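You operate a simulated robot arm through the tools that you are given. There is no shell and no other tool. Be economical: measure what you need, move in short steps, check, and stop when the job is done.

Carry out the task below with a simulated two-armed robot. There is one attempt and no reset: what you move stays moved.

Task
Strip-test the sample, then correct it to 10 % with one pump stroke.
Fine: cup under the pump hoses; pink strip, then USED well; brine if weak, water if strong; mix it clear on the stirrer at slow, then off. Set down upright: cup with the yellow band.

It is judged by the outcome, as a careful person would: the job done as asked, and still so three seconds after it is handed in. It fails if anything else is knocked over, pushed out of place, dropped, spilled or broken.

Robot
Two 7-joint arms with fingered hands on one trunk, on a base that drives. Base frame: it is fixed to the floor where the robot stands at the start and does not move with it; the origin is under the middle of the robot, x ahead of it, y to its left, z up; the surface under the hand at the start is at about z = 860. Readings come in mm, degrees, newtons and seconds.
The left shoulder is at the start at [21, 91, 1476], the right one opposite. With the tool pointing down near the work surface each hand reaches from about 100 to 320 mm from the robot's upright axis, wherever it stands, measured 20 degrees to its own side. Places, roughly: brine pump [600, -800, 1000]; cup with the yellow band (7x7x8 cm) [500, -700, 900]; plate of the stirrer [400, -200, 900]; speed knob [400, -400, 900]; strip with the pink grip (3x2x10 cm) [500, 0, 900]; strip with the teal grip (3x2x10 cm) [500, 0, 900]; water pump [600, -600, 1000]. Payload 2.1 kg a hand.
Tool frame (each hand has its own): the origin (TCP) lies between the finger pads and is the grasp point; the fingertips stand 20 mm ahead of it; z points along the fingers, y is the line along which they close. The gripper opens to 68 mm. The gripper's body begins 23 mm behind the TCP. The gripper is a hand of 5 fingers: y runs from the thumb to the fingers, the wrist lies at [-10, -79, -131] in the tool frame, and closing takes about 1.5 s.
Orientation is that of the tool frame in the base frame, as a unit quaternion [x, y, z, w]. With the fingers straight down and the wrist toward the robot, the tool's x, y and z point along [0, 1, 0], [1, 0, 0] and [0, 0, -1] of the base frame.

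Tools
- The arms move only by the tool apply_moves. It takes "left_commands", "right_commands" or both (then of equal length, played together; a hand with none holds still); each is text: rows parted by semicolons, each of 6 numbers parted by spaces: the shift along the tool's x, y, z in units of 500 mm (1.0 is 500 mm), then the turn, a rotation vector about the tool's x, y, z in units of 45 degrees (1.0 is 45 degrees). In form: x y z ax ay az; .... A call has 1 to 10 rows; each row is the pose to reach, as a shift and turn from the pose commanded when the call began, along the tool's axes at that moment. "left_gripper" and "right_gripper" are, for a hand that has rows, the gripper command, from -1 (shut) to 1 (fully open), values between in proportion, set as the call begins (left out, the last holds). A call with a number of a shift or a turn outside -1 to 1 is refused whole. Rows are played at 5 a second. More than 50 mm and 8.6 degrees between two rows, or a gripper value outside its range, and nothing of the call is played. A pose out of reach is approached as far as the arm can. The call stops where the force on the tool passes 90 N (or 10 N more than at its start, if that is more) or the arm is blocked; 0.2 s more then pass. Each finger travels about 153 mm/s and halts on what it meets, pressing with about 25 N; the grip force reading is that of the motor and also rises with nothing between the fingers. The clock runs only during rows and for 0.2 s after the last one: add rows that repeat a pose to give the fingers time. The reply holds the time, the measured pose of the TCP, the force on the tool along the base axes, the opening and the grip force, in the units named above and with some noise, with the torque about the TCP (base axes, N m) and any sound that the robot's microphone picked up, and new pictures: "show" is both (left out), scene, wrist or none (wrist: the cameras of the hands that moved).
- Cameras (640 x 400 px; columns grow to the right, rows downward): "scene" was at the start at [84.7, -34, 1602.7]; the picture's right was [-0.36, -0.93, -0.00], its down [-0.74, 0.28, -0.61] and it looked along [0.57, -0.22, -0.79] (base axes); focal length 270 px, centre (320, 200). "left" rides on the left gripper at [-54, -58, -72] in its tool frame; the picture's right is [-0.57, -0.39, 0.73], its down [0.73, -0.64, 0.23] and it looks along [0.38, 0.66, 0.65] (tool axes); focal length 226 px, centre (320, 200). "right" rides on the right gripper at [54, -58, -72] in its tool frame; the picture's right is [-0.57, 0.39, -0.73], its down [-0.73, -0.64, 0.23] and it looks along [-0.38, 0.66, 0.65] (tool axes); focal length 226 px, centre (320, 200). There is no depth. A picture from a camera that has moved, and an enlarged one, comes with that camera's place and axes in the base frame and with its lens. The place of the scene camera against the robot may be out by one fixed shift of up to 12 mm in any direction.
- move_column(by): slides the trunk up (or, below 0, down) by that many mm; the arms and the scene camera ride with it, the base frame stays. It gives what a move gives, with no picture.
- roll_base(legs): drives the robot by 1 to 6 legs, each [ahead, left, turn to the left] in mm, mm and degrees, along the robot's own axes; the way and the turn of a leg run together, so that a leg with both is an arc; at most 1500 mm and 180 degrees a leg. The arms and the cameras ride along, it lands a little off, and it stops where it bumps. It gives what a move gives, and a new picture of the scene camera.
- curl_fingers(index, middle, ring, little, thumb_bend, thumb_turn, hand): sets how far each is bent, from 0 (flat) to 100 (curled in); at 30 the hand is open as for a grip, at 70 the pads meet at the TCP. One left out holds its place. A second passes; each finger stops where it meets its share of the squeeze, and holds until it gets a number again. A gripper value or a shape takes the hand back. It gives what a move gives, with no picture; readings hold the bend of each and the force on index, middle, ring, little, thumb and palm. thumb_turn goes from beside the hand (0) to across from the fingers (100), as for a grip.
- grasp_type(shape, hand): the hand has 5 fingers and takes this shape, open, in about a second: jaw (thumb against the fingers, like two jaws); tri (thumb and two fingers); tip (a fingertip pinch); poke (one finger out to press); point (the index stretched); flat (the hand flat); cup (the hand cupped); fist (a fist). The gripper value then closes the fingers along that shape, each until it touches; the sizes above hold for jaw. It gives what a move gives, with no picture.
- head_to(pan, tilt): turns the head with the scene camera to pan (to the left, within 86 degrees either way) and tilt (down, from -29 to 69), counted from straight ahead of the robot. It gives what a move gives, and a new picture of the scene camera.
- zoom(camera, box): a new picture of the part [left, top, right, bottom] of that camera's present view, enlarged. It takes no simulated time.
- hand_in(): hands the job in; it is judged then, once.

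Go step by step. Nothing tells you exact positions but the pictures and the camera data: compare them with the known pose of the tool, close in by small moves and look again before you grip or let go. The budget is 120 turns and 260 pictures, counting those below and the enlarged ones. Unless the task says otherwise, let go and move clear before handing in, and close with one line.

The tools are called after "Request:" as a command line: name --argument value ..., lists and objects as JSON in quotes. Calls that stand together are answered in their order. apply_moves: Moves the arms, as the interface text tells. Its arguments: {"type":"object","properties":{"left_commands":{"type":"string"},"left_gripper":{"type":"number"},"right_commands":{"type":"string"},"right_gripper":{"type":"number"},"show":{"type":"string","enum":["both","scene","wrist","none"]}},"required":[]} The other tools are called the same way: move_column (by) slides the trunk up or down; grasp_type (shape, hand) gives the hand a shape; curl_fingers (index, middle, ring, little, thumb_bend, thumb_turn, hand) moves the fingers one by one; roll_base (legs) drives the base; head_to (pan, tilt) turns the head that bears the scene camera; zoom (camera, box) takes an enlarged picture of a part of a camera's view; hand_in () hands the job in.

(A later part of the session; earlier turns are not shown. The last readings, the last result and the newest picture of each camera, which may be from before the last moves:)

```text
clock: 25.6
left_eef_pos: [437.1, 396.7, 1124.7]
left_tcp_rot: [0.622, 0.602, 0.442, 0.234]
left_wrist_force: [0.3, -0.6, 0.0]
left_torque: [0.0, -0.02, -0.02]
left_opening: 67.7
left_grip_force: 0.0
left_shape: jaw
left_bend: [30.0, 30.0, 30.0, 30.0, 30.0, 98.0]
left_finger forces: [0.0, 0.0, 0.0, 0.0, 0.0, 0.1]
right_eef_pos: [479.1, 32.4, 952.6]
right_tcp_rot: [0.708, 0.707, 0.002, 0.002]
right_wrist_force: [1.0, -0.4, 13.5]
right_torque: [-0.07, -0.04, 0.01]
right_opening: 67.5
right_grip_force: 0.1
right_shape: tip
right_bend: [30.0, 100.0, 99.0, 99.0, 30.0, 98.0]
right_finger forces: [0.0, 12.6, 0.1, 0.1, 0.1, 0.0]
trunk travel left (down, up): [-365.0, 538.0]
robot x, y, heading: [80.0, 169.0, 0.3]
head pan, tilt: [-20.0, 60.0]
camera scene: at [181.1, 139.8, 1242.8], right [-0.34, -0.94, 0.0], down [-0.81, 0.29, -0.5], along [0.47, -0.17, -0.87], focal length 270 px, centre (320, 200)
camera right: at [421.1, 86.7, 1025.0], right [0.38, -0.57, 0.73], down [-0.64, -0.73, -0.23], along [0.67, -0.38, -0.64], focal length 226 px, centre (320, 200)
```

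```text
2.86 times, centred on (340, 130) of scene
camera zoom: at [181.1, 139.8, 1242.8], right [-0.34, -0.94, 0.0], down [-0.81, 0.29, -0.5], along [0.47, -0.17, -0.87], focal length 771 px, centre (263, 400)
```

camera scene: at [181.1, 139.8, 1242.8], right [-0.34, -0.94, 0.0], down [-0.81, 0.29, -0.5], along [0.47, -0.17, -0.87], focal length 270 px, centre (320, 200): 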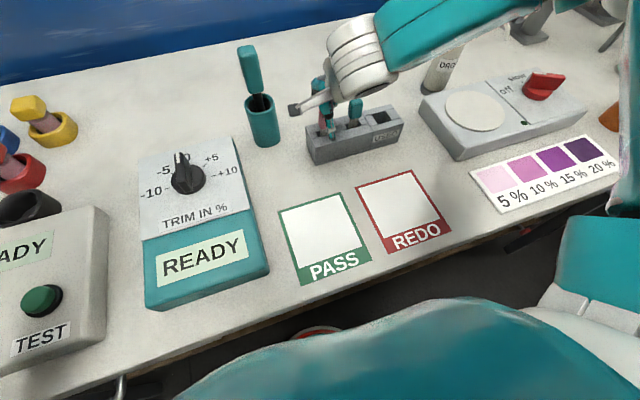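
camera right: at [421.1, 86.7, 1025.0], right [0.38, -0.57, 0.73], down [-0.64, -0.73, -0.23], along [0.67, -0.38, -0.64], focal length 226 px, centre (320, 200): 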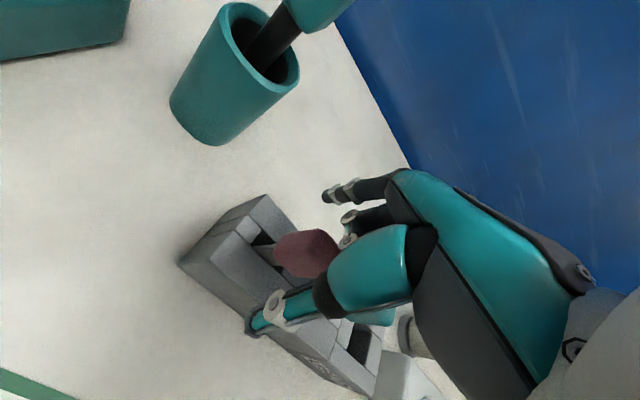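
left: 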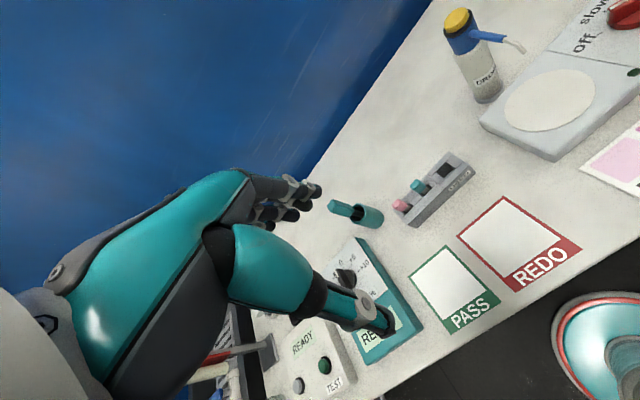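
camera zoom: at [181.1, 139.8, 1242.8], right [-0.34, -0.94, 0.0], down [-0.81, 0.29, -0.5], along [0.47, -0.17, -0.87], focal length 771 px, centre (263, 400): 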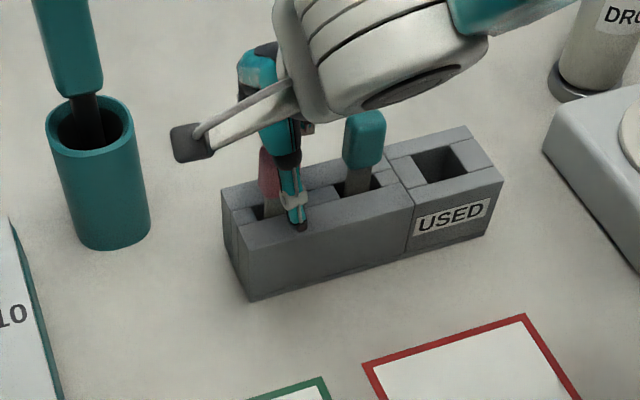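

The curled middle finger is pressing lightly on something below it, with about 13 N upward. I'll lift 10 mm and then close the pinch.

Request:
apply_moves --right_commands "0 0 -0.02 0 0 0;0 0 -0.02 0 0 0;0 0 -0.02 0 0 0" --show "none"

Request:
apply_moves --right_commands "0 0 0 0 0 0;0 0 0 0 0 0;0 0 0 0 0 0;0 0 0 0 0 0;0 0 0 0 0 0;0 0 0 0 0 0;0 0 0 0 0 0;0 0 0 0 0 0" --right_gripper -1 --show "both"

```text
clock: 26.4
left_eef_pos: [438.6, 396.9, 1123.9]
left_tcp_rot: [0.623, 0.602, 0.442, 0.234]
left_wrist_force: [0.1, 0.4, -0.9]
left_torque: [0.02, 0.0, -0.01]
left_opening: 67.8
left_grip_force: 0.0
left_shape: jaw
left_bend: [30.0, 30.0, 30.0, 30.0, 30.0, 98.0]
left_finger forces: [0.0, 0.1, 0.0, 0.0, 0.0, 0.0]
right_eef_pos: [479.5, 31.7, 961.0]
right_tcp_rot: [0.707, 0.707, 0.0, 0.0]
right_wrist_force: [-0.2, 0.5, 0.0]
right_torque: [-0.02, 0.0, 0.0]
right_opening: 67.8
right_grip_force: 0.0
right_shape: tip
right_bend: [30.0, 98.0, 99.0, 99.0, 30.0, 98.0]
right_finger forces: [0.0, 0.0, 0.1, 0.0, 0.0, 0.0]
trunk travel left (down, up): [-365.0, 538.0]
robot x, y, heading: [79.9, 169.8, 0.3]
head pan, tilt: [-20.0, 60.0]
```

```text
clock: 28.2
left_eef_pos: [438.8, 396.8, 1124.5]
left_tcp_rot: [0.622, 0.602, 0.442, 0.235]
left_wrist_force: [0.3, -0.9, 0.0]
left_torque: [-0.03, 0.0, -0.06]
left_opening: 67.6
left_grip_force: 0.0
left_shape: jaw
left_bend: [30.0, 30.0, 30.0, 30.0, 30.0, 98.0]
left_finger forces: [0.0, 0.1, 0.0, 0.0, 0.1, 0.0]
right_eef_pos: [479.5, 31.8, 961.9]
right_tcp_rot: [0.707, 0.707, 0.001, 0.001]
right_wrist_force: [1.2, 0.3, -0.7]
right_torque: [-0.03, 0.0, -0.02]
right_opening: 19.7
right_grip_force: 25.1
right_shape: tip
right_bend: [74.0, 100.0, 100.0, 100.0, 81.0, 100.0]
right_finger forces: [18.5, 0.0, 0.0, 0.0, 18.2, 0.1]
trunk travel left (down, up): [-365.0, 538.0]
robot x, y, heading: [82.0, 168.0, 0.2]
head pan, tilt: [-20.0, 60.0]
camera scene: at [182.0, 139.6, 1242.6], right [-0.34, -0.94, 0.0], down [-0.81, 0.29, -0.5], along [0.47, -0.17, -0.87], focal length 270 px, centre (320, 200)
camera right: at [422.0, 86.0, 1034.5], right [0.39, -0.57, 0.73], down [-0.64, -0.73, -0.23], along [0.66, -0.38, -0.64], focal length 226 px, centre (320, 200)
```

scene: 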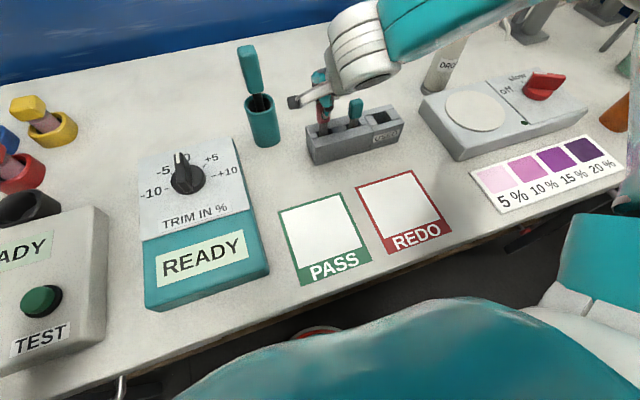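
right: 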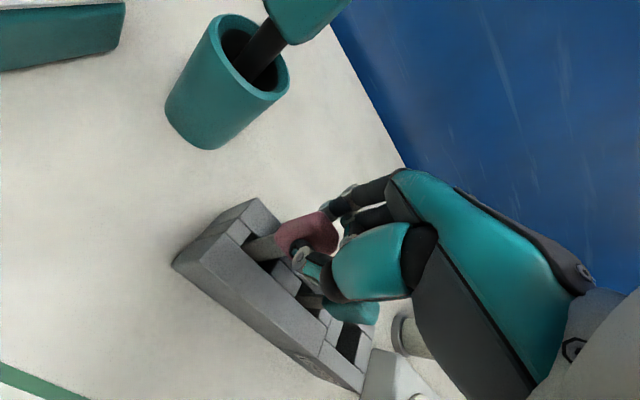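

Gripped, with 19.7 mm between the pads and 18 N on each. I'll lift the strip straight up 120 mm and look.

Request:
apply_moves --right_commands "0 0 -0.05 0 0 0;0 0 -0.1 0 0 0;0 0 -0.16 0 0 0;0 0 -0.22 0 0 0;0 0 -0.22 0 0 0" --show "both"

Request:
head_to --pan -55 --tilt 35

Request:
zoom --camera "scene" --box '[200, 50, 480, 250]'

```text
clock: 29.4
left_eef_pos: [438.0, 396.8, 1124.1]
left_tcp_rot: [0.623, 0.601, 0.442, 0.235]
left_wrist_force: [0.4, -1.2, 0.3]
left_torque: [0.01, -0.03, -0.03]
left_opening: 67.8
left_grip_force: 0.1
left_shape: jaw
left_bend: [30.0, 30.0, 30.0, 30.0, 30.0, 98.0]
left_finger forces: [0.0, 0.1, 0.1, 0.0, 0.1, 0.1]
right_eef_pos: [478.9, 31.5, 1070.0]
right_tcp_rot: [0.707, 0.707, 0.001, 0.0]
right_wrist_force: [0.4, -0.2, 0.0]
right_torque: [0.0, 0.0, -0.01]
right_opening: 20.5
right_grip_force: 25.0
right_shape: tip
right_bend: [74.0, 100.0, 100.0, 100.0, 82.0, 100.0]
right_finger forces: [18.4, 0.0, 0.0, 0.0, 18.2, 0.1]
trunk travel left (down, up): [-365.0, 538.0]
robot x, y, heading: [82.1, 168.2, 0.2]
head pan, tilt: [-20.0, 60.0]
camera scene: at [181.9, 139.7, 1242.6], right [-0.34, -0.94, 0.0], down [-0.81, 0.29, -0.5], along [0.47, -0.17, -0.87], focal length 270 px, centre (320, 200)
camera right: at [421.1, 86.7, 1143.8], right [0.39, -0.57, 0.73], down [-0.64, -0.73, -0.23], along [0.66, -0.38, -0.64], focal length 226 px, centre (320, 200)
```

scene: 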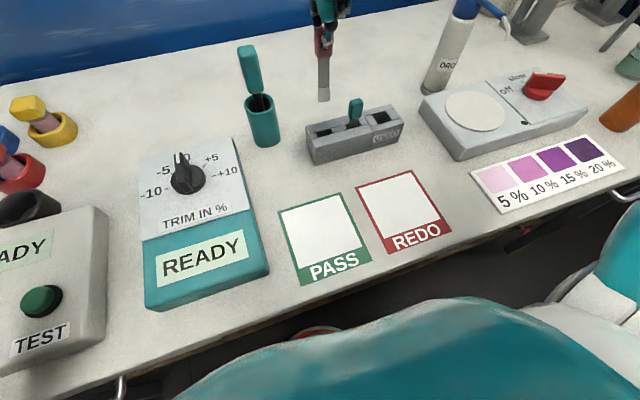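
right: 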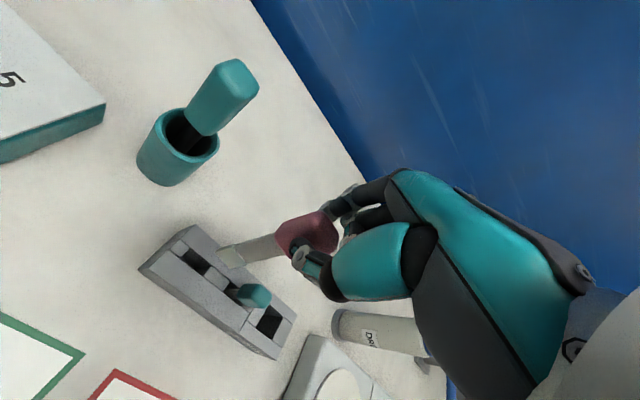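

```text
clock: 30.4
left_eef_pos: [438.3, 396.1, 1124.5]
left_tcp_rot: [0.622, 0.602, 0.442, 0.234]
left_wrist_force: [-0.4, -0.6, 0.3]
left_torque: [-0.02, 0.04, -0.06]
left_opening: 67.7
left_grip_force: 0.1
left_shape: jaw
left_bend: [30.0, 30.0, 30.0, 30.0, 30.0, 98.0]
left_finger forces: [0.0, 0.0, 0.1, 0.1, 0.0, 0.1]
right_eef_pos: [479.9, 31.2, 1070.5]
right_tcp_rot: [0.707, 0.707, 0.001, 0.001]
right_wrist_force: [-0.3, 0.4, 0.2]
right_torque: [0.0, 0.01, -0.02]
right_opening: 20.3
right_grip_force: 24.9
right_shape: tip
right_bend: [74.0, 100.0, 100.0, 100.0, 82.0, 100.0]
right_finger forces: [18.3, 0.1, 0.0, 0.0, 18.2, 0.0]
trunk travel left (down, up): [-365.0, 538.0]
robot x, y, heading: [82.7, 173.8, -0.3]
head pan, tilt: [-55.0, 35.0]
camera scene: at [170.0, 90.3, 1276.8], right [-0.82, -0.58, 0.0], down [-0.33, 0.47, -0.82], along [0.47, -0.67, -0.57], focal length 270 px, centre (320, 200)
```

scene: 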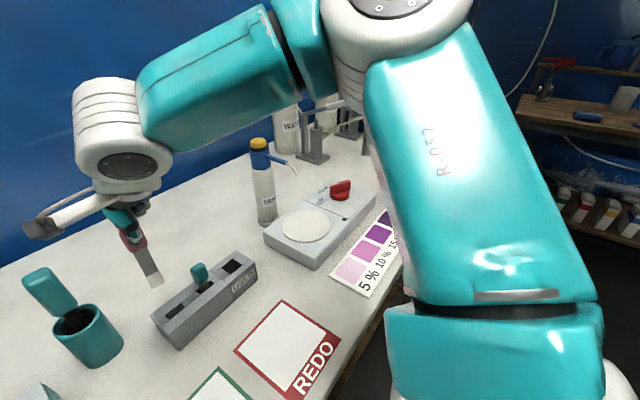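

```text
2.00 times, centred on (340, 150) of scene
camera zoom: at [170.0, 90.3, 1276.8], right [-0.82, -0.58, 0.0], down [-0.33, 0.47, -0.82], along [0.47, -0.67, -0.57], focal length 540 px, centre (280, 300)
```

zoom: 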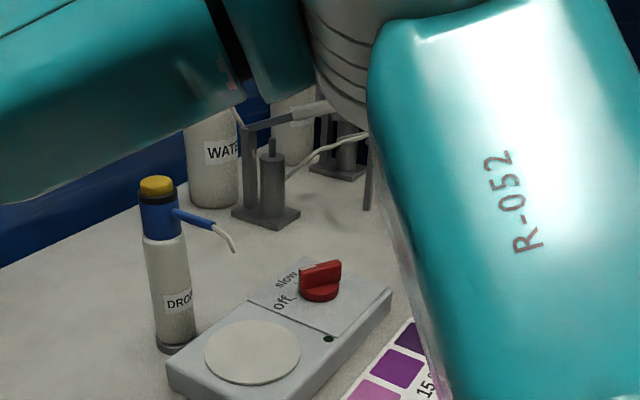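

The strip is held upright. I'll retract the hand to x≈350 and raise it clear of the dropper and the orange tool, then drive to the pumps.

Request:
apply_moves --right_commands "0 -0.06 -0.04 0 0 0;0 -0.12 -0.08 0 0 0;0 -0.18 -0.1 0 0 0;0 -0.22 -0.1 0 0 0;0 -0.24 -0.1 0 0 0" --show "none"

Request:
move_column --by 80

Request:
roll_base --legs '[[-20, 0, 0], [0, -500, 0]]'

```text
clock: 31.6
left_eef_pos: [438.5, 397.2, 1122.8]
left_tcp_rot: [0.622, 0.602, 0.443, 0.234]
left_wrist_force: [-0.1, -1.3, -1.0]
left_torque: [-0.01, 0.0, 0.02]
left_opening: 67.9
left_grip_force: 0.0
left_shape: jaw
left_bend: [30.0, 30.0, 30.0, 30.0, 30.0, 98.0]
left_finger forces: [0.0, 0.1, 0.1, 0.0, 0.1, 0.0]
right_eef_pos: [358.6, 32.6, 1121.9]
right_tcp_rot: [0.708, 0.706, 0.0, 0.001]
right_wrist_force: [-0.2, -0.2, 0.1]
right_torque: [-0.03, 0.01, 0.04]
right_opening: 20.9
right_grip_force: 24.6
right_shape: tip
right_bend: [74.0, 100.0, 100.0, 100.0, 83.0, 100.0]
right_finger forces: [18.2, 0.0, 0.1, 0.1, 18.2, 0.0]
trunk travel left (down, up): [-365.0, 538.0]
robot x, y, heading: [79.5, 170.5, -0.0]
head pan, tilt: [-55.0, 35.0]
```

```text
clock: 32.8
left_eef_pos: [438.8, 396.9, 1204.0]
left_tcp_rot: [0.623, 0.601, 0.441, 0.235]
left_wrist_force: [0.0, 0.7, 0.3]
left_torque: [-0.03, 0.0, 0.0]
left_opening: 67.7
left_grip_force: 0.2
left_shape: jaw
left_bend: [30.0, 30.0, 30.0, 30.0, 30.0, 98.0]
left_finger forces: [0.0, 0.1, 0.1, 0.0, 0.0, 0.0]
right_eef_pos: [359.6, 31.6, 1201.4]
right_tcp_rot: [0.708, 0.707, 0.001, 0.0]
right_wrist_force: [-0.2, 0.4, -0.5]
right_torque: [0.03, 0.02, 0.0]
right_opening: 21.2
right_grip_force: 24.8
right_shape: tip
right_bend: [74.0, 100.0, 100.0, 100.0, 83.0, 100.0]
right_finger forces: [18.3, 0.0, 0.0, 0.0, 18.2, 0.1]
trunk travel left (down, up): [-445.0, 458.0]
robot x, y, heading: [84.2, 168.3, 0.2]
head pan, tilt: [-55.0, 35.0]
```

```text
clock: 36.1
left_eef_pos: [419.3, -97.3, 1204.5]
left_tcp_rot: [0.62, 0.604, 0.443, 0.233]
left_wrist_force: [-0.2, -0.1, -0.2]
left_torque: [-0.04, 0.04, -0.01]
left_opening: 67.6
left_grip_force: 0.0
left_shape: jaw
left_bend: [30.0, 30.0, 30.0, 30.0, 30.0, 98.0]
left_finger forces: [0.0, 0.0, 0.1, 0.1, 0.0, 0.0]
right_eef_pos: [343.1, -464.4, 1199.6]
right_tcp_rot: [0.705, 0.71, 0.0, 0.0]
right_wrist_force: [-0.5, 0.3, -0.2]
right_torque: [0.0, -0.02, 0.02]
right_opening: 20.8
right_grip_force: 25.2
right_shape: tip
right_bend: [74.0, 100.0, 100.0, 100.0, 83.0, 100.0]
right_finger forces: [18.3, 0.2, 0.0, 0.0, 18.3, 0.0]
trunk travel left (down, up): [-445.0, 458.0]
robot x, y, heading: [60.9, -322.6, 0.5]
head pan, tilt: [-55.0, 35.0]
camera scene: at [144.0, -406.0, 1357.3], right [-0.81, -0.58, 0.0], down [-0.33, 0.47, -0.82], along [0.48, -0.67, -0.57], focal length 270 px, centre (320, 200)
```

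scene: 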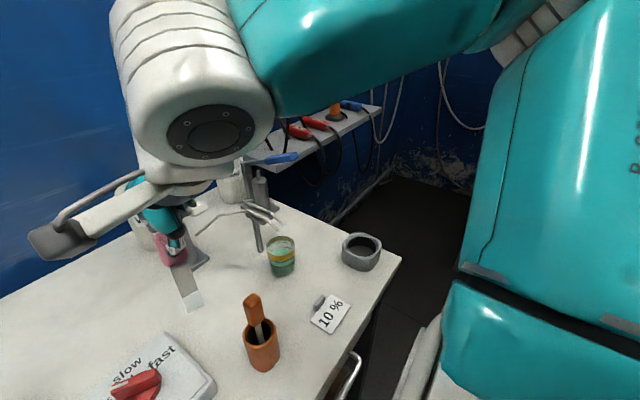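

Request:
head_to --pan -38 --tilt 45

Request:
zoom --camera "scene" --box '[300, 50, 500, 190]'

Request:
zoom --camera "right" --box '[0, 0, 640, 400]'

```text
clock: 36.9
left_eef_pos: [419.3, -97.5, 1203.2]
left_tcp_rot: [0.62, 0.605, 0.443, 0.233]
left_wrist_force: [0.1, 0.2, 0.1]
left_torque: [0.01, 0.01, 0.0]
left_opening: 67.9
left_grip_force: 0.0
left_shape: jaw
left_bend: [30.0, 30.0, 30.0, 30.0, 30.0, 98.0]
left_finger forces: [0.1, 0.0, 0.0, 0.1, 0.0, 0.1]
right_eef_pos: [342.2, -462.2, 1200.6]
right_tcp_rot: [0.704, 0.71, 0.0, 0.0]
right_wrist_force: [0.7, 0.0, -0.3]
right_torque: [-0.01, 0.0, 0.02]
right_opening: 20.9
right_grip_force: 25.3
right_shape: tip
right_bend: [74.0, 100.0, 100.0, 100.0, 83.0, 100.0]
right_finger forces: [18.3, 0.1, 0.0, 0.1, 18.2, 0.0]
trunk travel left (down, up): [-445.0, 458.0]
robot x, y, heading: [65.0, -332.2, 0.5]
head pan, tilt: [-38.0, 45.0]
camera scene: at [157.4, -383.6, 1342.6], right [-0.61, -0.79, 0.0], down [-0.56, 0.43, -0.71], along [0.56, -0.43, -0.71], focal length 270 px, centre (320, 200)
```

scene: 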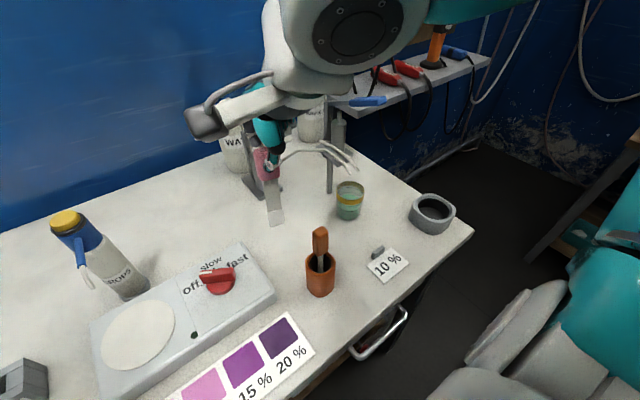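

```text
2.86 times, centred on (400, 120) of scene
camera zoom: at [157.4, -383.6, 1342.6], right [-0.61, -0.79, 0.0], down [-0.56, 0.43, -0.71], along [0.56, -0.43, -0.71], focal length 771 px, centre (91, 429)
```

zoom: 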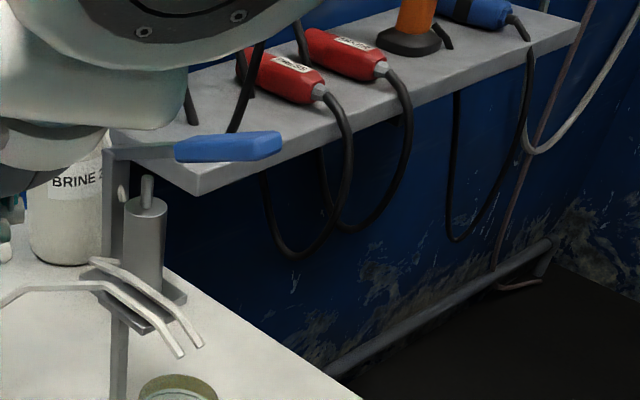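

```text
1.00 times, centred on (320, 200) of right (not enlarged: the box is as wide or as high as the picture)
camera zoom: at [284.4, -409.0, 1273.5], right [0.39, -0.56, 0.73], down [-0.64, -0.74, -0.23], along [0.67, -0.37, -0.64], focal length 226 px, centre (320, 200)
```

zoom: 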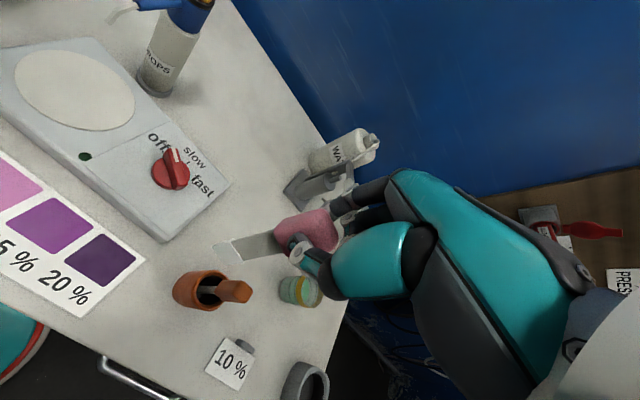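

The hose tips hang at about (474,-712,970), just over the cup at about (465,-701), so I'll dip from the front with the hand pitched 30° forward to keep it clear of them. First I'll drive until the hand is opposite the cup.

Request:
roll_base --legs '[[0, -238, -0.5]]'

Request:
apply_moves --right_commands "0 0 0 -0.17 0 0;0 0 0 -0.34 0 0;0 0 0 -0.5 0 0;0 0 0 -0.667 0 0;0 0 0 -0.667 0 0" --show "both"

```text
clock: 38.7
left_eef_pos: [423.5, -338.2, 1204.5]
left_tcp_rot: [0.623, 0.601, 0.442, 0.235]
left_wrist_force: [0.7, 0.4, 0.3]
left_torque: [0.01, 0.02, 0.0]
left_opening: 67.9
left_grip_force: 0.0
left_shape: jaw
left_bend: [30.0, 30.0, 30.0, 30.0, 30.0, 98.0]
left_finger forces: [0.0, 0.1, 0.0, 0.0, 0.1, 0.0]
right_eef_pos: [343.0, -703.7, 1201.0]
right_tcp_rot: [0.708, 0.706, 0.0, 0.0]
right_wrist_force: [-0.6, -0.5, -0.4]
right_torque: [-0.02, 0.01, 0.03]
right_opening: 21.0
right_grip_force: 25.2
right_shape: tip
right_bend: [74.0, 100.0, 100.0, 100.0, 83.0, 100.0]
right_finger forces: [18.2, 0.0, 0.0, 0.1, 18.2, 0.1]
trunk travel left (down, up): [-445.0, 458.0]
robot x, y, heading: [65.2, -563.2, -0.1]
head pan, tilt: [-38.0, 45.0]
camera scene: at [158.0, -622.4, 1342.5], right [-0.62, -0.79, 0.0], down [-0.56, 0.44, -0.71], along [0.56, -0.43, -0.71], focal length 270 px, centre (320, 200)
```

scene: 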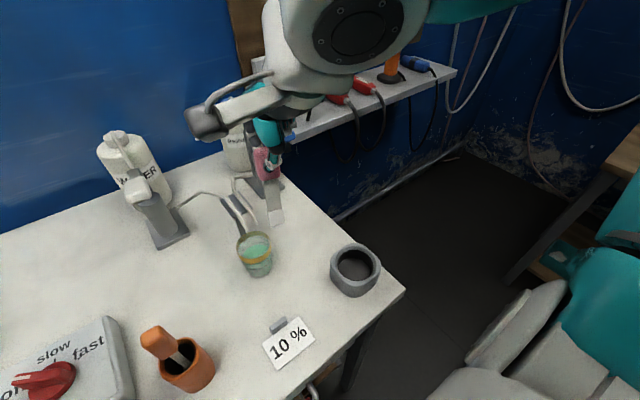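

```text
clock: 39.9
left_eef_pos: [422.8, -338.6, 1203.2]
left_tcp_rot: [0.623, 0.602, 0.442, 0.235]
left_wrist_force: [1.2, 0.3, -0.7]
left_torque: [-0.02, -0.01, 0.01]
left_opening: 68.0
left_grip_force: 0.1
left_shape: jaw
left_bend: [30.0, 30.0, 30.0, 30.0, 30.0, 98.0]
left_finger forces: [0.0, 0.0, 0.0, 0.0, 0.0, 0.0]
right_eef_pos: [384.0, -702.3, 1226.0]
right_tcp_rot: [0.683, 0.682, 0.184, 0.185]
right_wrist_force: [-0.8, -0.1, -0.6]
right_torque: [0.01, 0.0, 0.01]
right_opening: 20.7
right_grip_force: 25.2
right_shape: tip
right_bend: [74.0, 100.0, 100.0, 100.0, 83.0, 99.0]
right_finger forces: [18.2, 0.1, 0.0, 0.0, 18.2, 0.1]
right hand out of reach, approached as far as the arm can: row 2, 3, 4, 5
trunk travel left (down, up): [-445.0, 458.0]
robot x, y, heading: [61.1, -566.5, 0.3]
head pan, tilt: [-38.0, 45.0]
camera scene: at [158.1, -622.0, 1342.5], right [-0.62, -0.79, 0.0], down [-0.56, 0.44, -0.71], along [0.56, -0.44, -0.71], focal length 270 px, centre (320, 200)
camera right: at [298.2, -648.2, 1258.8], right [-0.03, -0.57, 0.82], down [-0.44, -0.73, -0.52], along [0.9, -0.38, -0.23], focal length 226 px, centre (320, 200)
```

scene: 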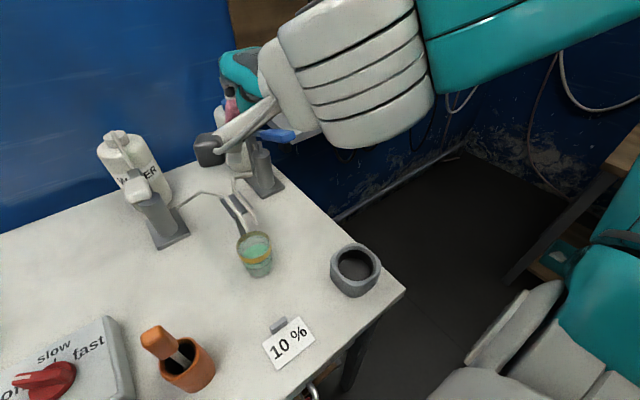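
right: 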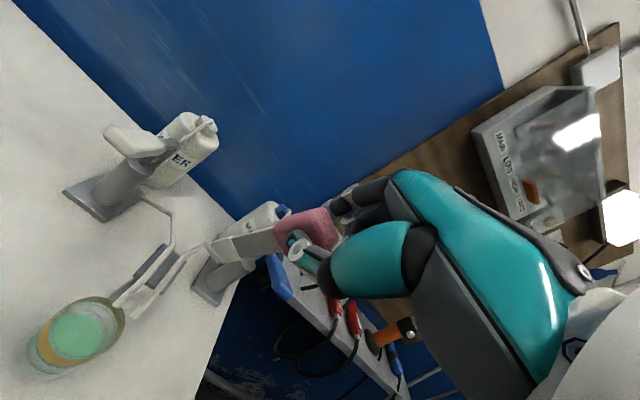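

Request:
zoom --camera "right" --box '[0, 180, 240, 400]'

Request:
zoom --camera "scene" --box '[90, 90, 330, 290]'

```text
1.82 times, centred on (120, 290) of right
camera zoom: at [298.2, -648.2, 1258.8], right [-0.03, -0.57, 0.82], down [-0.44, -0.73, -0.52], along [0.9, -0.38, -0.23], focal length 411 px, centre (684, 36)
```

zoom: 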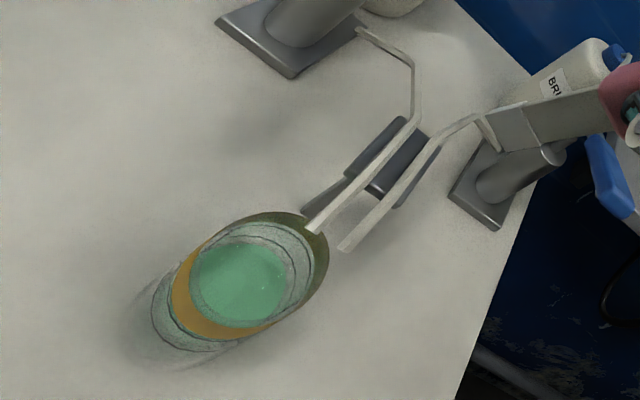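

```text
2.00 times, centred on (210, 190) of scene
camera zoom: at [158.1, -622.0, 1342.5], right [-0.62, -0.79, 0.0], down [-0.56, 0.44, -0.71], along [0.56, -0.44, -0.71], focal length 540 px, centre (540, 220)
```

zoom: 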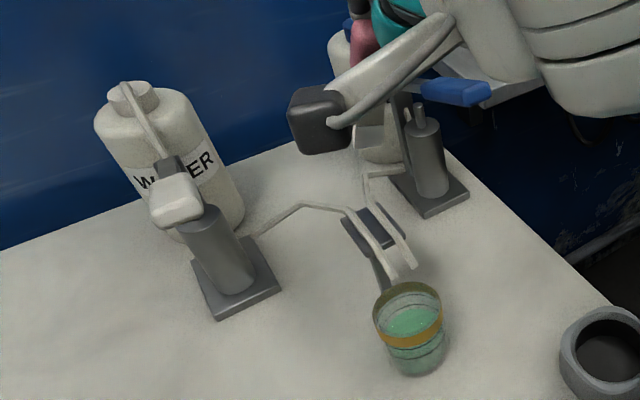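

The hose tips come out at about (459,-705,989), the cup centre at about (456,-700), and the liquid level at about z=915. I'll back the base off 80 mm for elbow room, then place the strip on its dip line.

Request:
roll_base --legs '[[-80, 0, 0]]'

Request:
apply_moves --right_commands "0 0 0.05 0 0 0;0 0 0.1 0 0 0;0 0 0.15 0 0 0;0 0 0.15 0 0 0" --show "none"

```text
clock: 41.0
left_eef_pos: [342.1, -337.8, 1203.8]
left_tcp_rot: [0.623, 0.601, 0.442, 0.235]
left_wrist_force: [-0.4, 1.2, -0.2]
left_torque: [-0.01, -0.02, 0.02]
left_opening: 67.8
left_grip_force: 0.0
left_shape: jaw
left_bend: [30.0, 30.0, 30.0, 30.0, 30.0, 98.0]
left_finger forces: [0.1, 0.0, 0.0, 0.0, 0.0, 0.0]
right_eef_pos: [303.5, -704.3, 1224.4]
right_tcp_rot: [0.684, 0.682, 0.183, 0.184]
right_wrist_force: [-1.4, -0.3, -1.1]
right_torque: [-0.05, 0.0, 0.0]
right_opening: 20.6
right_grip_force: 24.9
right_shape: tip
right_bend: [74.0, 100.0, 100.0, 100.0, 83.0, 99.0]
right_finger forces: [18.2, 0.1, 0.0, 0.0, 18.2, 0.0]
trunk travel left (down, up): [-445.0, 458.0]
robot x, y, heading: [-16.5, -565.9, -0.4]
head pan, tilt: [-38.0, 45.0]
camera scene: at [77.0, -622.0, 1342.6], right [-0.62, -0.79, 0.0], down [-0.56, 0.44, -0.71], along [0.56, -0.44, -0.71], focal length 270 px, centre (320, 200)
```

scene: 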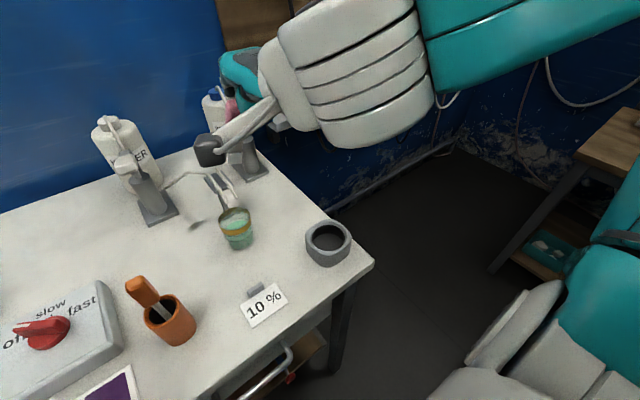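

```text
clock: 42.0
left_eef_pos: [342.0, -339.2, 1204.8]
left_tcp_rot: [0.623, 0.601, 0.441, 0.235]
left_wrist_force: [0.0, 0.4, -0.9]
left_torque: [0.0, 0.01, 0.02]
left_opening: 67.8
left_grip_force: 0.0
left_shape: jaw
left_bend: [30.0, 30.0, 30.0, 30.0, 30.0, 98.0]
left_finger forces: [0.0, 0.1, 0.0, 0.1, 0.1, 0.0]
right_eef_pos: [339.1, -703.4, 1160.3]
right_tcp_rot: [0.684, 0.682, 0.183, 0.184]
right_wrist_force: [0.3, -1.1, -0.7]
right_torque: [0.0, 0.0, -0.01]
right_opening: 20.4
right_grip_force: 24.9
right_shape: tip
right_bend: [74.0, 100.0, 100.0, 100.0, 83.0, 98.0]
right_finger forces: [18.2, 0.0, 0.0, 0.0, 18.3, 0.0]
trunk travel left (down, up): [-445.0, 458.0]
robot x, y, heading: [-17.7, -566.0, -0.2]
head pan, tilt: [-38.0, 45.0]
```

Request:
apply_moves --right_commands "0.005 -0.03 0.07 0 0 0;0.005 -0.063 0.14 0 0 0;0.005 -0.063 0.218 0 0 0;0.005 -0.063 0.218 0 0 0" --show "both"

Request:
zoom --camera "scene" --box '[140, 130, 340, 270]'

Request:
zoom --camera "right" --box '[60, 140, 380, 340]'

```text
clock: 43.0
left_eef_pos: [343.1, -338.1, 1204.7]
left_tcp_rot: [0.623, 0.601, 0.442, 0.235]
left_wrist_force: [-0.2, -0.2, 0.1]
left_torque: [-0.01, 0.01, -0.01]
left_opening: 68.0
left_grip_force: 0.2
left_shape: jaw
left_bend: [30.0, 30.0, 30.0, 30.0, 30.0, 98.0]
left_finger forces: [0.1, 0.1, 0.0, 0.0, 0.0, 0.0]
right_eef_pos: [369.7, -703.3, 1050.5]
right_tcp_rot: [0.683, 0.683, 0.183, 0.183]
right_wrist_force: [0.5, -0.7, -0.9]
right_torque: [0.02, 0.02, -0.02]
right_opening: 20.5
right_grip_force: 24.6
right_shape: tip
right_bend: [74.0, 100.0, 100.0, 100.0, 84.0, 98.0]
right_finger forces: [17.9, 0.0, 0.0, 0.0, 17.9, 0.1]
trunk travel left (down, up): [-445.0, 458.0]
robot x, y, heading: [-10.0, -562.0, 0.2]
head pan, tilt: [-38.0, 45.0]
camera scene: at [77.9, -622.0, 1342.5], right [-0.62, -0.79, 0.0], down [-0.56, 0.44, -0.71], along [0.56, -0.44, -0.71], focal length 270 px, centre (320, 200)
camera right: at [283.6, -648.1, 1084.3], right [-0.03, -0.57, 0.82], down [-0.44, -0.73, -0.52], along [0.9, -0.38, -0.23], focal length 226 px, centre (320, 200)
```

scene: 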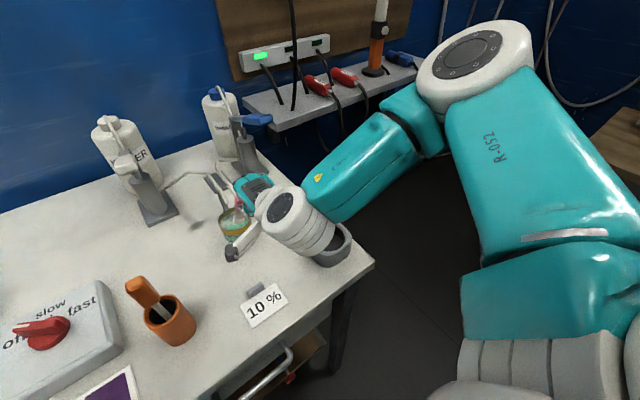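
right: 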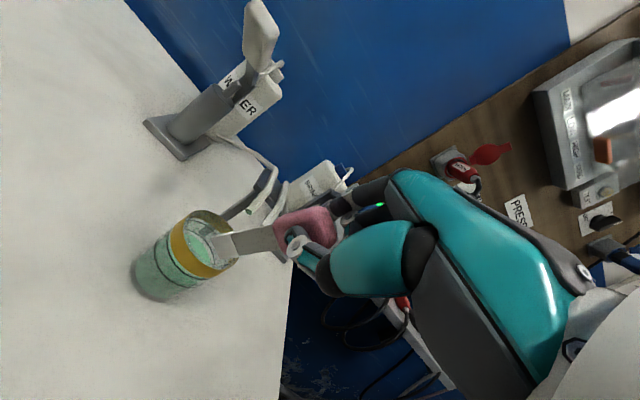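

```text
2.86 times, centred on (240, 200) of scene
camera zoom: at [77.9, -622.0, 1342.5], right [-0.62, -0.79, 0.0], down [-0.56, 0.44, -0.71], along [0.56, -0.44, -0.71], focal length 771 px, centre (549, 200)
```

zoom: 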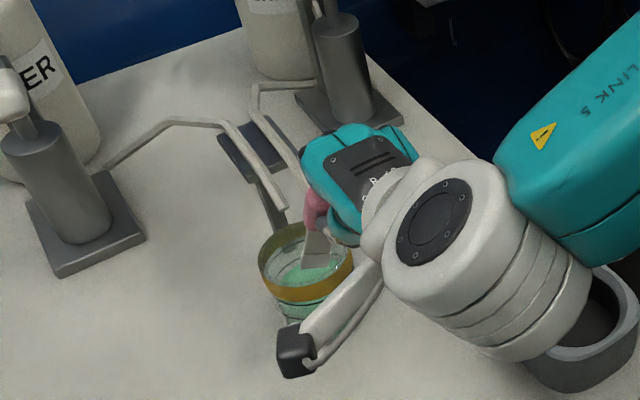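

```text
2.00 times, centred on (220, 240) of right
camera zoom: at [283.6, -648.1, 1084.3], right [-0.03, -0.57, 0.82], down [-0.44, -0.73, -0.52], along [0.9, -0.38, -0.23], focal length 452 px, centre (520, 120)
```

zoom: 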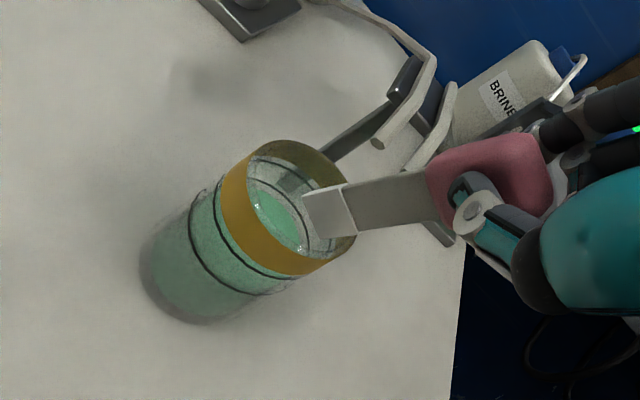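

The aim is good: the cup centre is about (448,-694) by the wrist camera. I'll shift 7 mm left and go in part of the way, then look.

Request:
apply_moves --right_commands "0.014 -0.014 0.03 0 0 0;0.014 -0.014 0.07 0 0 0;0.014 -0.014 0.11 0 0 0;0.014 -0.014 0.11 0 0 0" --show "wrist"

Request:
zoom --camera "scene" --box '[180, 150, 300, 260]'

Request:
zoom --camera "right" --box '[120, 160, 360, 310]'

```text
clock: 44.0
left_eef_pos: [342.2, -337.6, 1203.8]
left_tcp_rot: [0.623, 0.601, 0.442, 0.236]
left_wrist_force: [0.5, -0.1, -0.7]
left_torque: [-0.02, 0.01, 0.02]
left_opening: 67.6
left_grip_force: 0.0
left_shape: jaw
left_bend: [30.0, 30.0, 30.0, 30.0, 30.0, 98.0]
left_finger forces: [0.0, 0.1, 0.0, 0.0, 0.0, 0.0]
right_eef_pos: [386.1, -706.4, 1014.4]
right_tcp_rot: [0.683, 0.682, 0.183, 0.184]
right_wrist_force: [0.3, -0.5, -0.2]
right_torque: [0.0, -0.02, 0.03]
right_opening: 20.5
right_grip_force: 25.1
right_shape: tip
right_bend: [74.0, 100.0, 100.0, 100.0, 84.0, 97.0]
right_finger forces: [18.0, 0.1, 0.0, 0.0, 17.9, 0.0]
right hand out of reach, approached as far as the arm can: row 2, 3, 4
trunk travel left (down, up): [-445.0, 458.0]
robot x, y, heading: [-10.2, -562.3, -0.2]
head pan, tilt: [-38.0, 45.0]
camera right: at [300.1, -651.1, 1048.8], right [-0.03, -0.57, 0.82], down [-0.44, -0.73, -0.52], along [0.9, -0.38, -0.23], focal length 226 px, centre (320, 200)
```

right: 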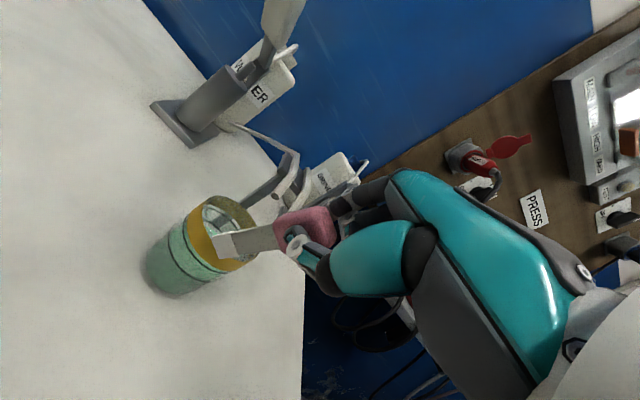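

```text
3.64 times, centred on (240, 205) of scene
camera zoom: at [77.8, -622.0, 1342.5], right [-0.62, -0.79, 0.0], down [-0.56, 0.44, -0.71], along [0.56, -0.44, -0.71], focal length 981 px, centre (611, 182)
```

zoom: 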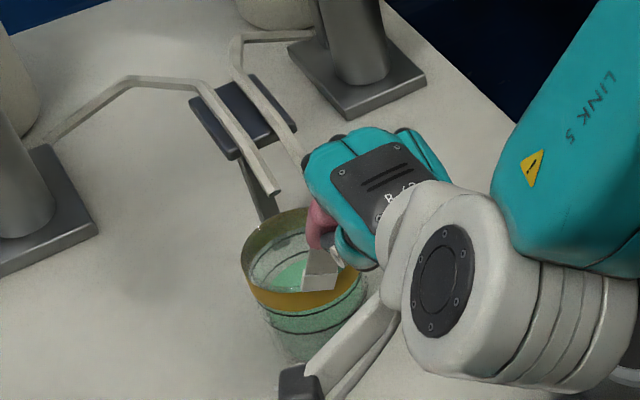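

```text
2.67 times, centred on (240, 235) of right
camera zoom: at [300.1, -651.1, 1048.8], right [-0.03, -0.57, 0.82], down [-0.44, -0.73, -0.52], along [0.9, -0.38, -0.23], focal length 603 px, centre (533, 107)
```

zoom: 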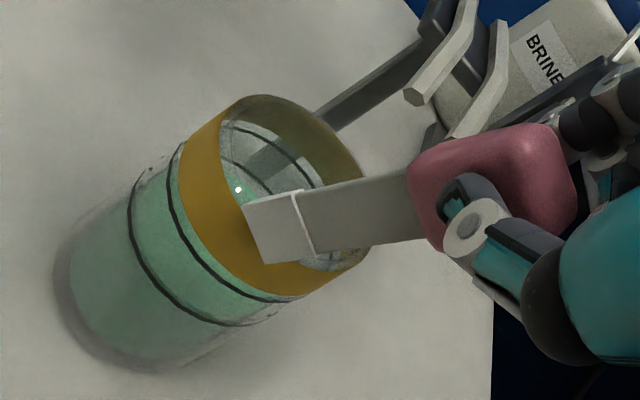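

The arm is at its reach limit here, so I'll use the base for the last 15 mm forward and 10 mm left, then the trunk to lower the strip in.

Request:
roll_base --legs '[[15, 9, 0]]'

Request:
zoom --camera "right" --box '[120, 160, 360, 310]'

```text
clock: 44.7
left_eef_pos: [357.4, -329.0, 1204.4]
left_tcp_rot: [0.623, 0.601, 0.442, 0.235]
left_wrist_force: [-0.7, 1.0, -0.2]
left_torque: [0.02, 0.01, 0.01]
left_opening: 68.0
left_grip_force: 0.0
left_shape: jaw
left_bend: [30.0, 30.0, 30.0, 30.0, 30.0, 98.0]
left_finger forces: [0.1, 0.1, 0.0, 0.0, 0.1, 0.0]
right_eef_pos: [400.5, -696.8, 1015.9]
right_tcp_rot: [0.683, 0.682, 0.183, 0.184]
right_wrist_force: [0.4, 0.4, 0.2]
right_torque: [0.02, 0.02, 0.0]
right_opening: 20.4
right_grip_force: 25.6
right_shape: tip
right_bend: [75.0, 100.0, 100.0, 100.0, 84.0, 96.0]
right_finger forces: [18.1, 0.1, 0.1, 0.0, 18.1, 0.1]
trunk travel left (down, up): [-445.0, 458.0]
robot x, y, heading: [2.1, -557.3, -0.1]
head pan, tilt: [-38.0, 45.0]
camera scene: at [93.0, -612.6, 1342.5], right [-0.62, -0.79, 0.0], down [-0.56, 0.43, -0.71], along [0.56, -0.44, -0.71], focal length 270 px, centre (320, 200)
```

scene: 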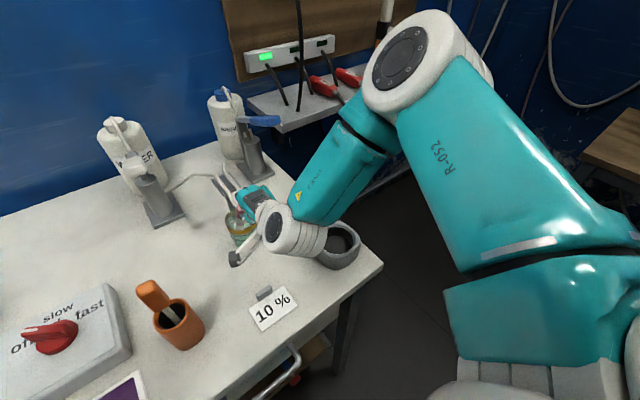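

```text
2.67 times, centred on (240, 235) of right
camera zoom: at [315.2, -641.6, 1048.8], right [-0.03, -0.57, 0.82], down [-0.44, -0.73, -0.52], along [0.9, -0.38, -0.23], focal length 603 px, centre (533, 107)
```

zoom: 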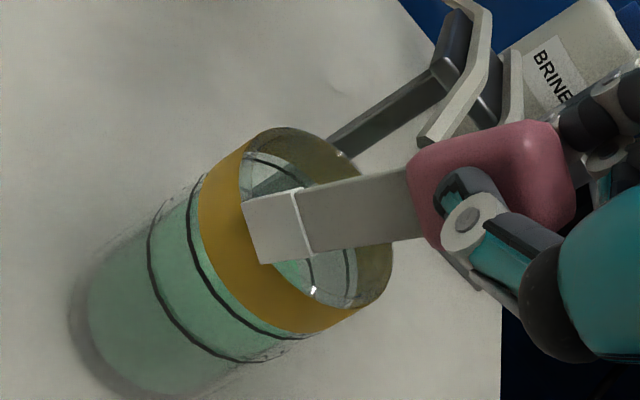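

Going by the overlap, the strip tip is still just in front of the near rim, so the cup is a little farther away, at about (474,-705). I'll raise 20 mm, advance about 20 mm and recheck before lowering.

Request:
move_column --by 20

Request:
roll_base --legs '[[20, -6, 0]]'

Request:
zoom --camera "right" --box '[120, 160, 360, 310]'

Request:
zoom --camera "scene" --box '[190, 160, 290, 260]'

```text
clock: 45.4
left_eef_pos: [356.8, -329.5, 1224.6]
left_tcp_rot: [0.622, 0.602, 0.442, 0.235]
left_wrist_force: [0.6, -0.3, 0.0]
left_torque: [-0.01, -0.01, 0.0]
left_opening: 67.6
left_grip_force: 0.0
left_shape: jaw
left_bend: [30.0, 30.0, 30.0, 30.0, 30.0, 98.0]
left_finger forces: [0.1, 0.0, 0.0, 0.0, 0.1, 0.0]
right_eef_pos: [400.6, -696.6, 1036.1]
right_tcp_rot: [0.684, 0.682, 0.183, 0.183]
right_wrist_force: [0.2, -0.5, -0.3]
right_torque: [0.0, -0.04, 0.01]
right_opening: 20.4
right_grip_force: 24.6
right_shape: tip
right_bend: [75.0, 100.0, 100.0, 100.0, 84.0, 96.0]
right_finger forces: [18.0, 0.0, 0.1, 0.0, 18.1, 0.1]
trunk travel left (down, up): [-465.0, 438.0]
robot x, y, heading: [1.4, -555.4, -0.1]
head pan, tilt: [-38.0, 45.0]
```

```text
clock: 46.2
left_eef_pos: [378.2, -336.5, 1223.9]
left_tcp_rot: [0.623, 0.602, 0.442, 0.234]
left_wrist_force: [-0.1, 0.2, 0.4]
left_torque: [-0.02, -0.01, 0.0]
left_opening: 67.6
left_grip_force: 0.1
left_shape: jaw
left_bend: [30.0, 30.0, 30.0, 30.0, 30.0, 98.0]
left_finger forces: [0.1, 0.1, 0.0, 0.0, 0.0, 0.0]
right_eef_pos: [420.8, -703.7, 1035.5]
right_tcp_rot: [0.684, 0.683, 0.182, 0.182]
right_wrist_force: [0.1, 0.2, -0.2]
right_torque: [0.04, -0.02, 0.04]
right_opening: 20.2
right_grip_force: 25.0
right_shape: tip
right_bend: [75.0, 100.0, 100.0, 100.0, 84.0, 96.0]
right_finger forces: [18.0, 0.0, 0.1, 0.0, 18.1, 0.1]
trunk travel left (down, up): [-465.0, 438.0]
robot x, y, heading: [19.7, -561.3, 0.0]
head pan, tilt: [-38.0, 45.0]
camera scene: at [111.5, -619.1, 1362.6], right [-0.62, -0.79, 0.0], down [-0.56, 0.44, -0.71], along [0.56, -0.43, -0.71], focal length 270 px, centre (320, 200)
```

scene: 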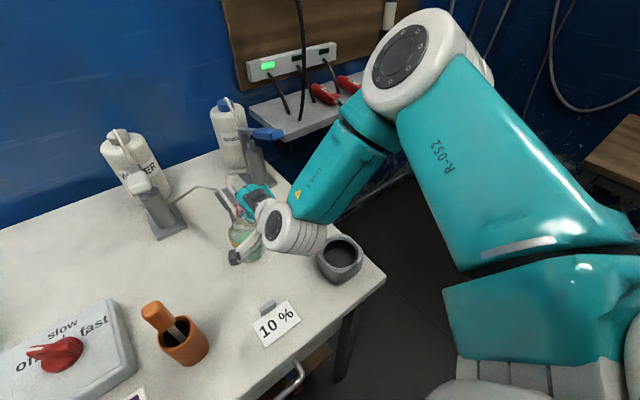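

```text
2.67 times, centred on (240, 235) of right
camera zoom: at [335.1, -648.8, 1069.8], right [-0.03, -0.57, 0.82], down [-0.44, -0.73, -0.52], along [0.9, -0.38, -0.23], focal length 603 px, centre (533, 107)
```

zoom: 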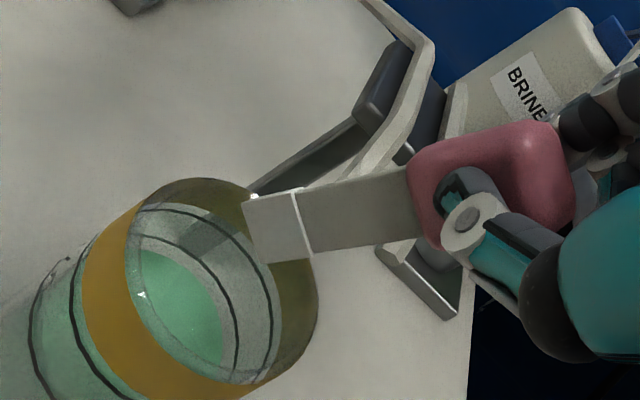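

```text
4.00 times, centred on (240, 210) of scene
camera zoom: at [111.5, -619.1, 1362.6], right [-0.62, -0.79, 0.0], down [-0.56, 0.44, -0.71], along [0.56, -0.43, -0.71], focal length 1080 px, centre (640, 160)
```

zoom: 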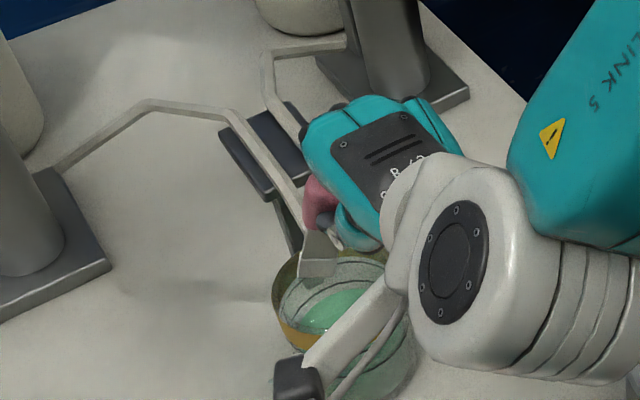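

Triangulating again, the cup centre comes out at about (470,-700) with the rim at about z=927, and the tip is now over the cup. I'll pitch 10° more for hose clearance, nudge the base, and check before lowering.

Request:
apply_moves --right_commands "0 0 0 -0.11 0 0;0 0 0 -0.222 0 0;0 0 0 -0.222 0 0" --show "none"

Request:
zoom --camera "right" --box '[60, 150, 380, 350]'

Request:
zoom --camera "scene" --box '[190, 160, 290, 260]'

```text
clock: 47.0
left_eef_pos: [376.4, -335.1, 1223.9]
left_tcp_rot: [0.623, 0.601, 0.442, 0.236]
left_wrist_force: [-0.2, 0.5, 0.3]
left_torque: [-0.01, -0.02, -0.02]
left_opening: 67.8
left_grip_force: 0.0
left_shape: jaw
left_bend: [30.0, 30.0, 30.0, 30.0, 30.0, 98.0]
left_finger forces: [0.0, 0.0, 0.1, 0.0, 0.1, 0.0]
right_eef_pos: [417.1, -712.4, 1050.5]
right_tcp_rot: [0.665, 0.664, 0.242, 0.242]
right_wrist_force: [-0.2, -0.8, 0.1]
right_torque: [0.01, -0.01, -0.04]
right_opening: 20.4
right_grip_force: 24.6
right_shape: tip
right_bend: [75.0, 100.0, 100.0, 100.0, 84.0, 96.0]
right_finger forces: [17.9, 0.0, 0.0, 0.0, 18.1, 0.0]
right hand out of reach, approached as far as the arm can: row 1, 2, 3
trunk travel left (down, up): [-465.0, 438.0]
robot x, y, heading: [21.5, -560.5, 0.0]
head pan, tilt: [-38.0, 45.0]
```

```text
2.00 times, centred on (220, 250) of right
camera zoom: at [326.9, -657.4, 1069.5], right [-0.17, -0.57, 0.81], down [-0.34, -0.73, -0.59], along [0.92, -0.38, -0.07], focal length 452 px, centre (520, 100)
```

zoom: 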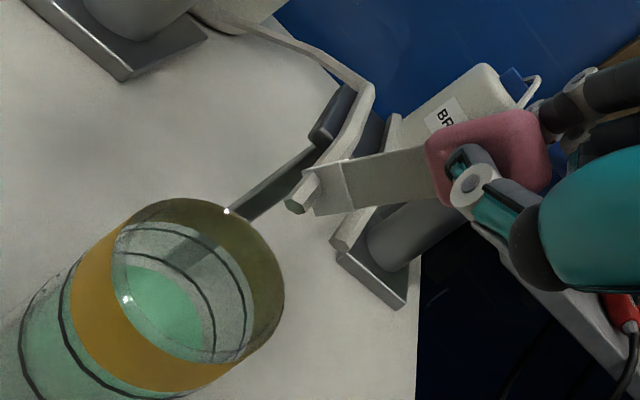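

```text
4.00 times, centred on (240, 210) of scene
camera zoom: at [110.8, -619.0, 1362.6], right [-0.62, -0.79, 0.0], down [-0.56, 0.44, -0.71], along [0.56, -0.44, -0.71], focal length 1080 px, centre (640, 160)
```

zoom: 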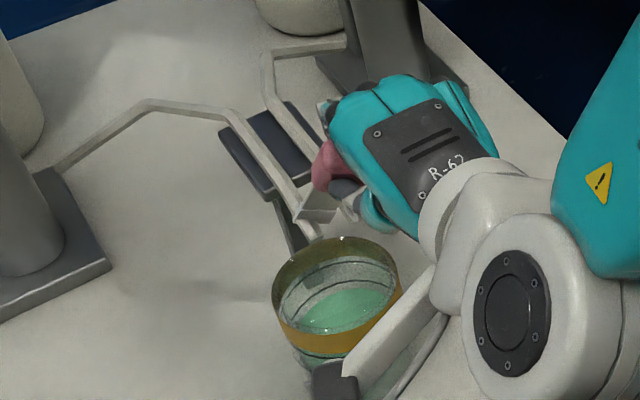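

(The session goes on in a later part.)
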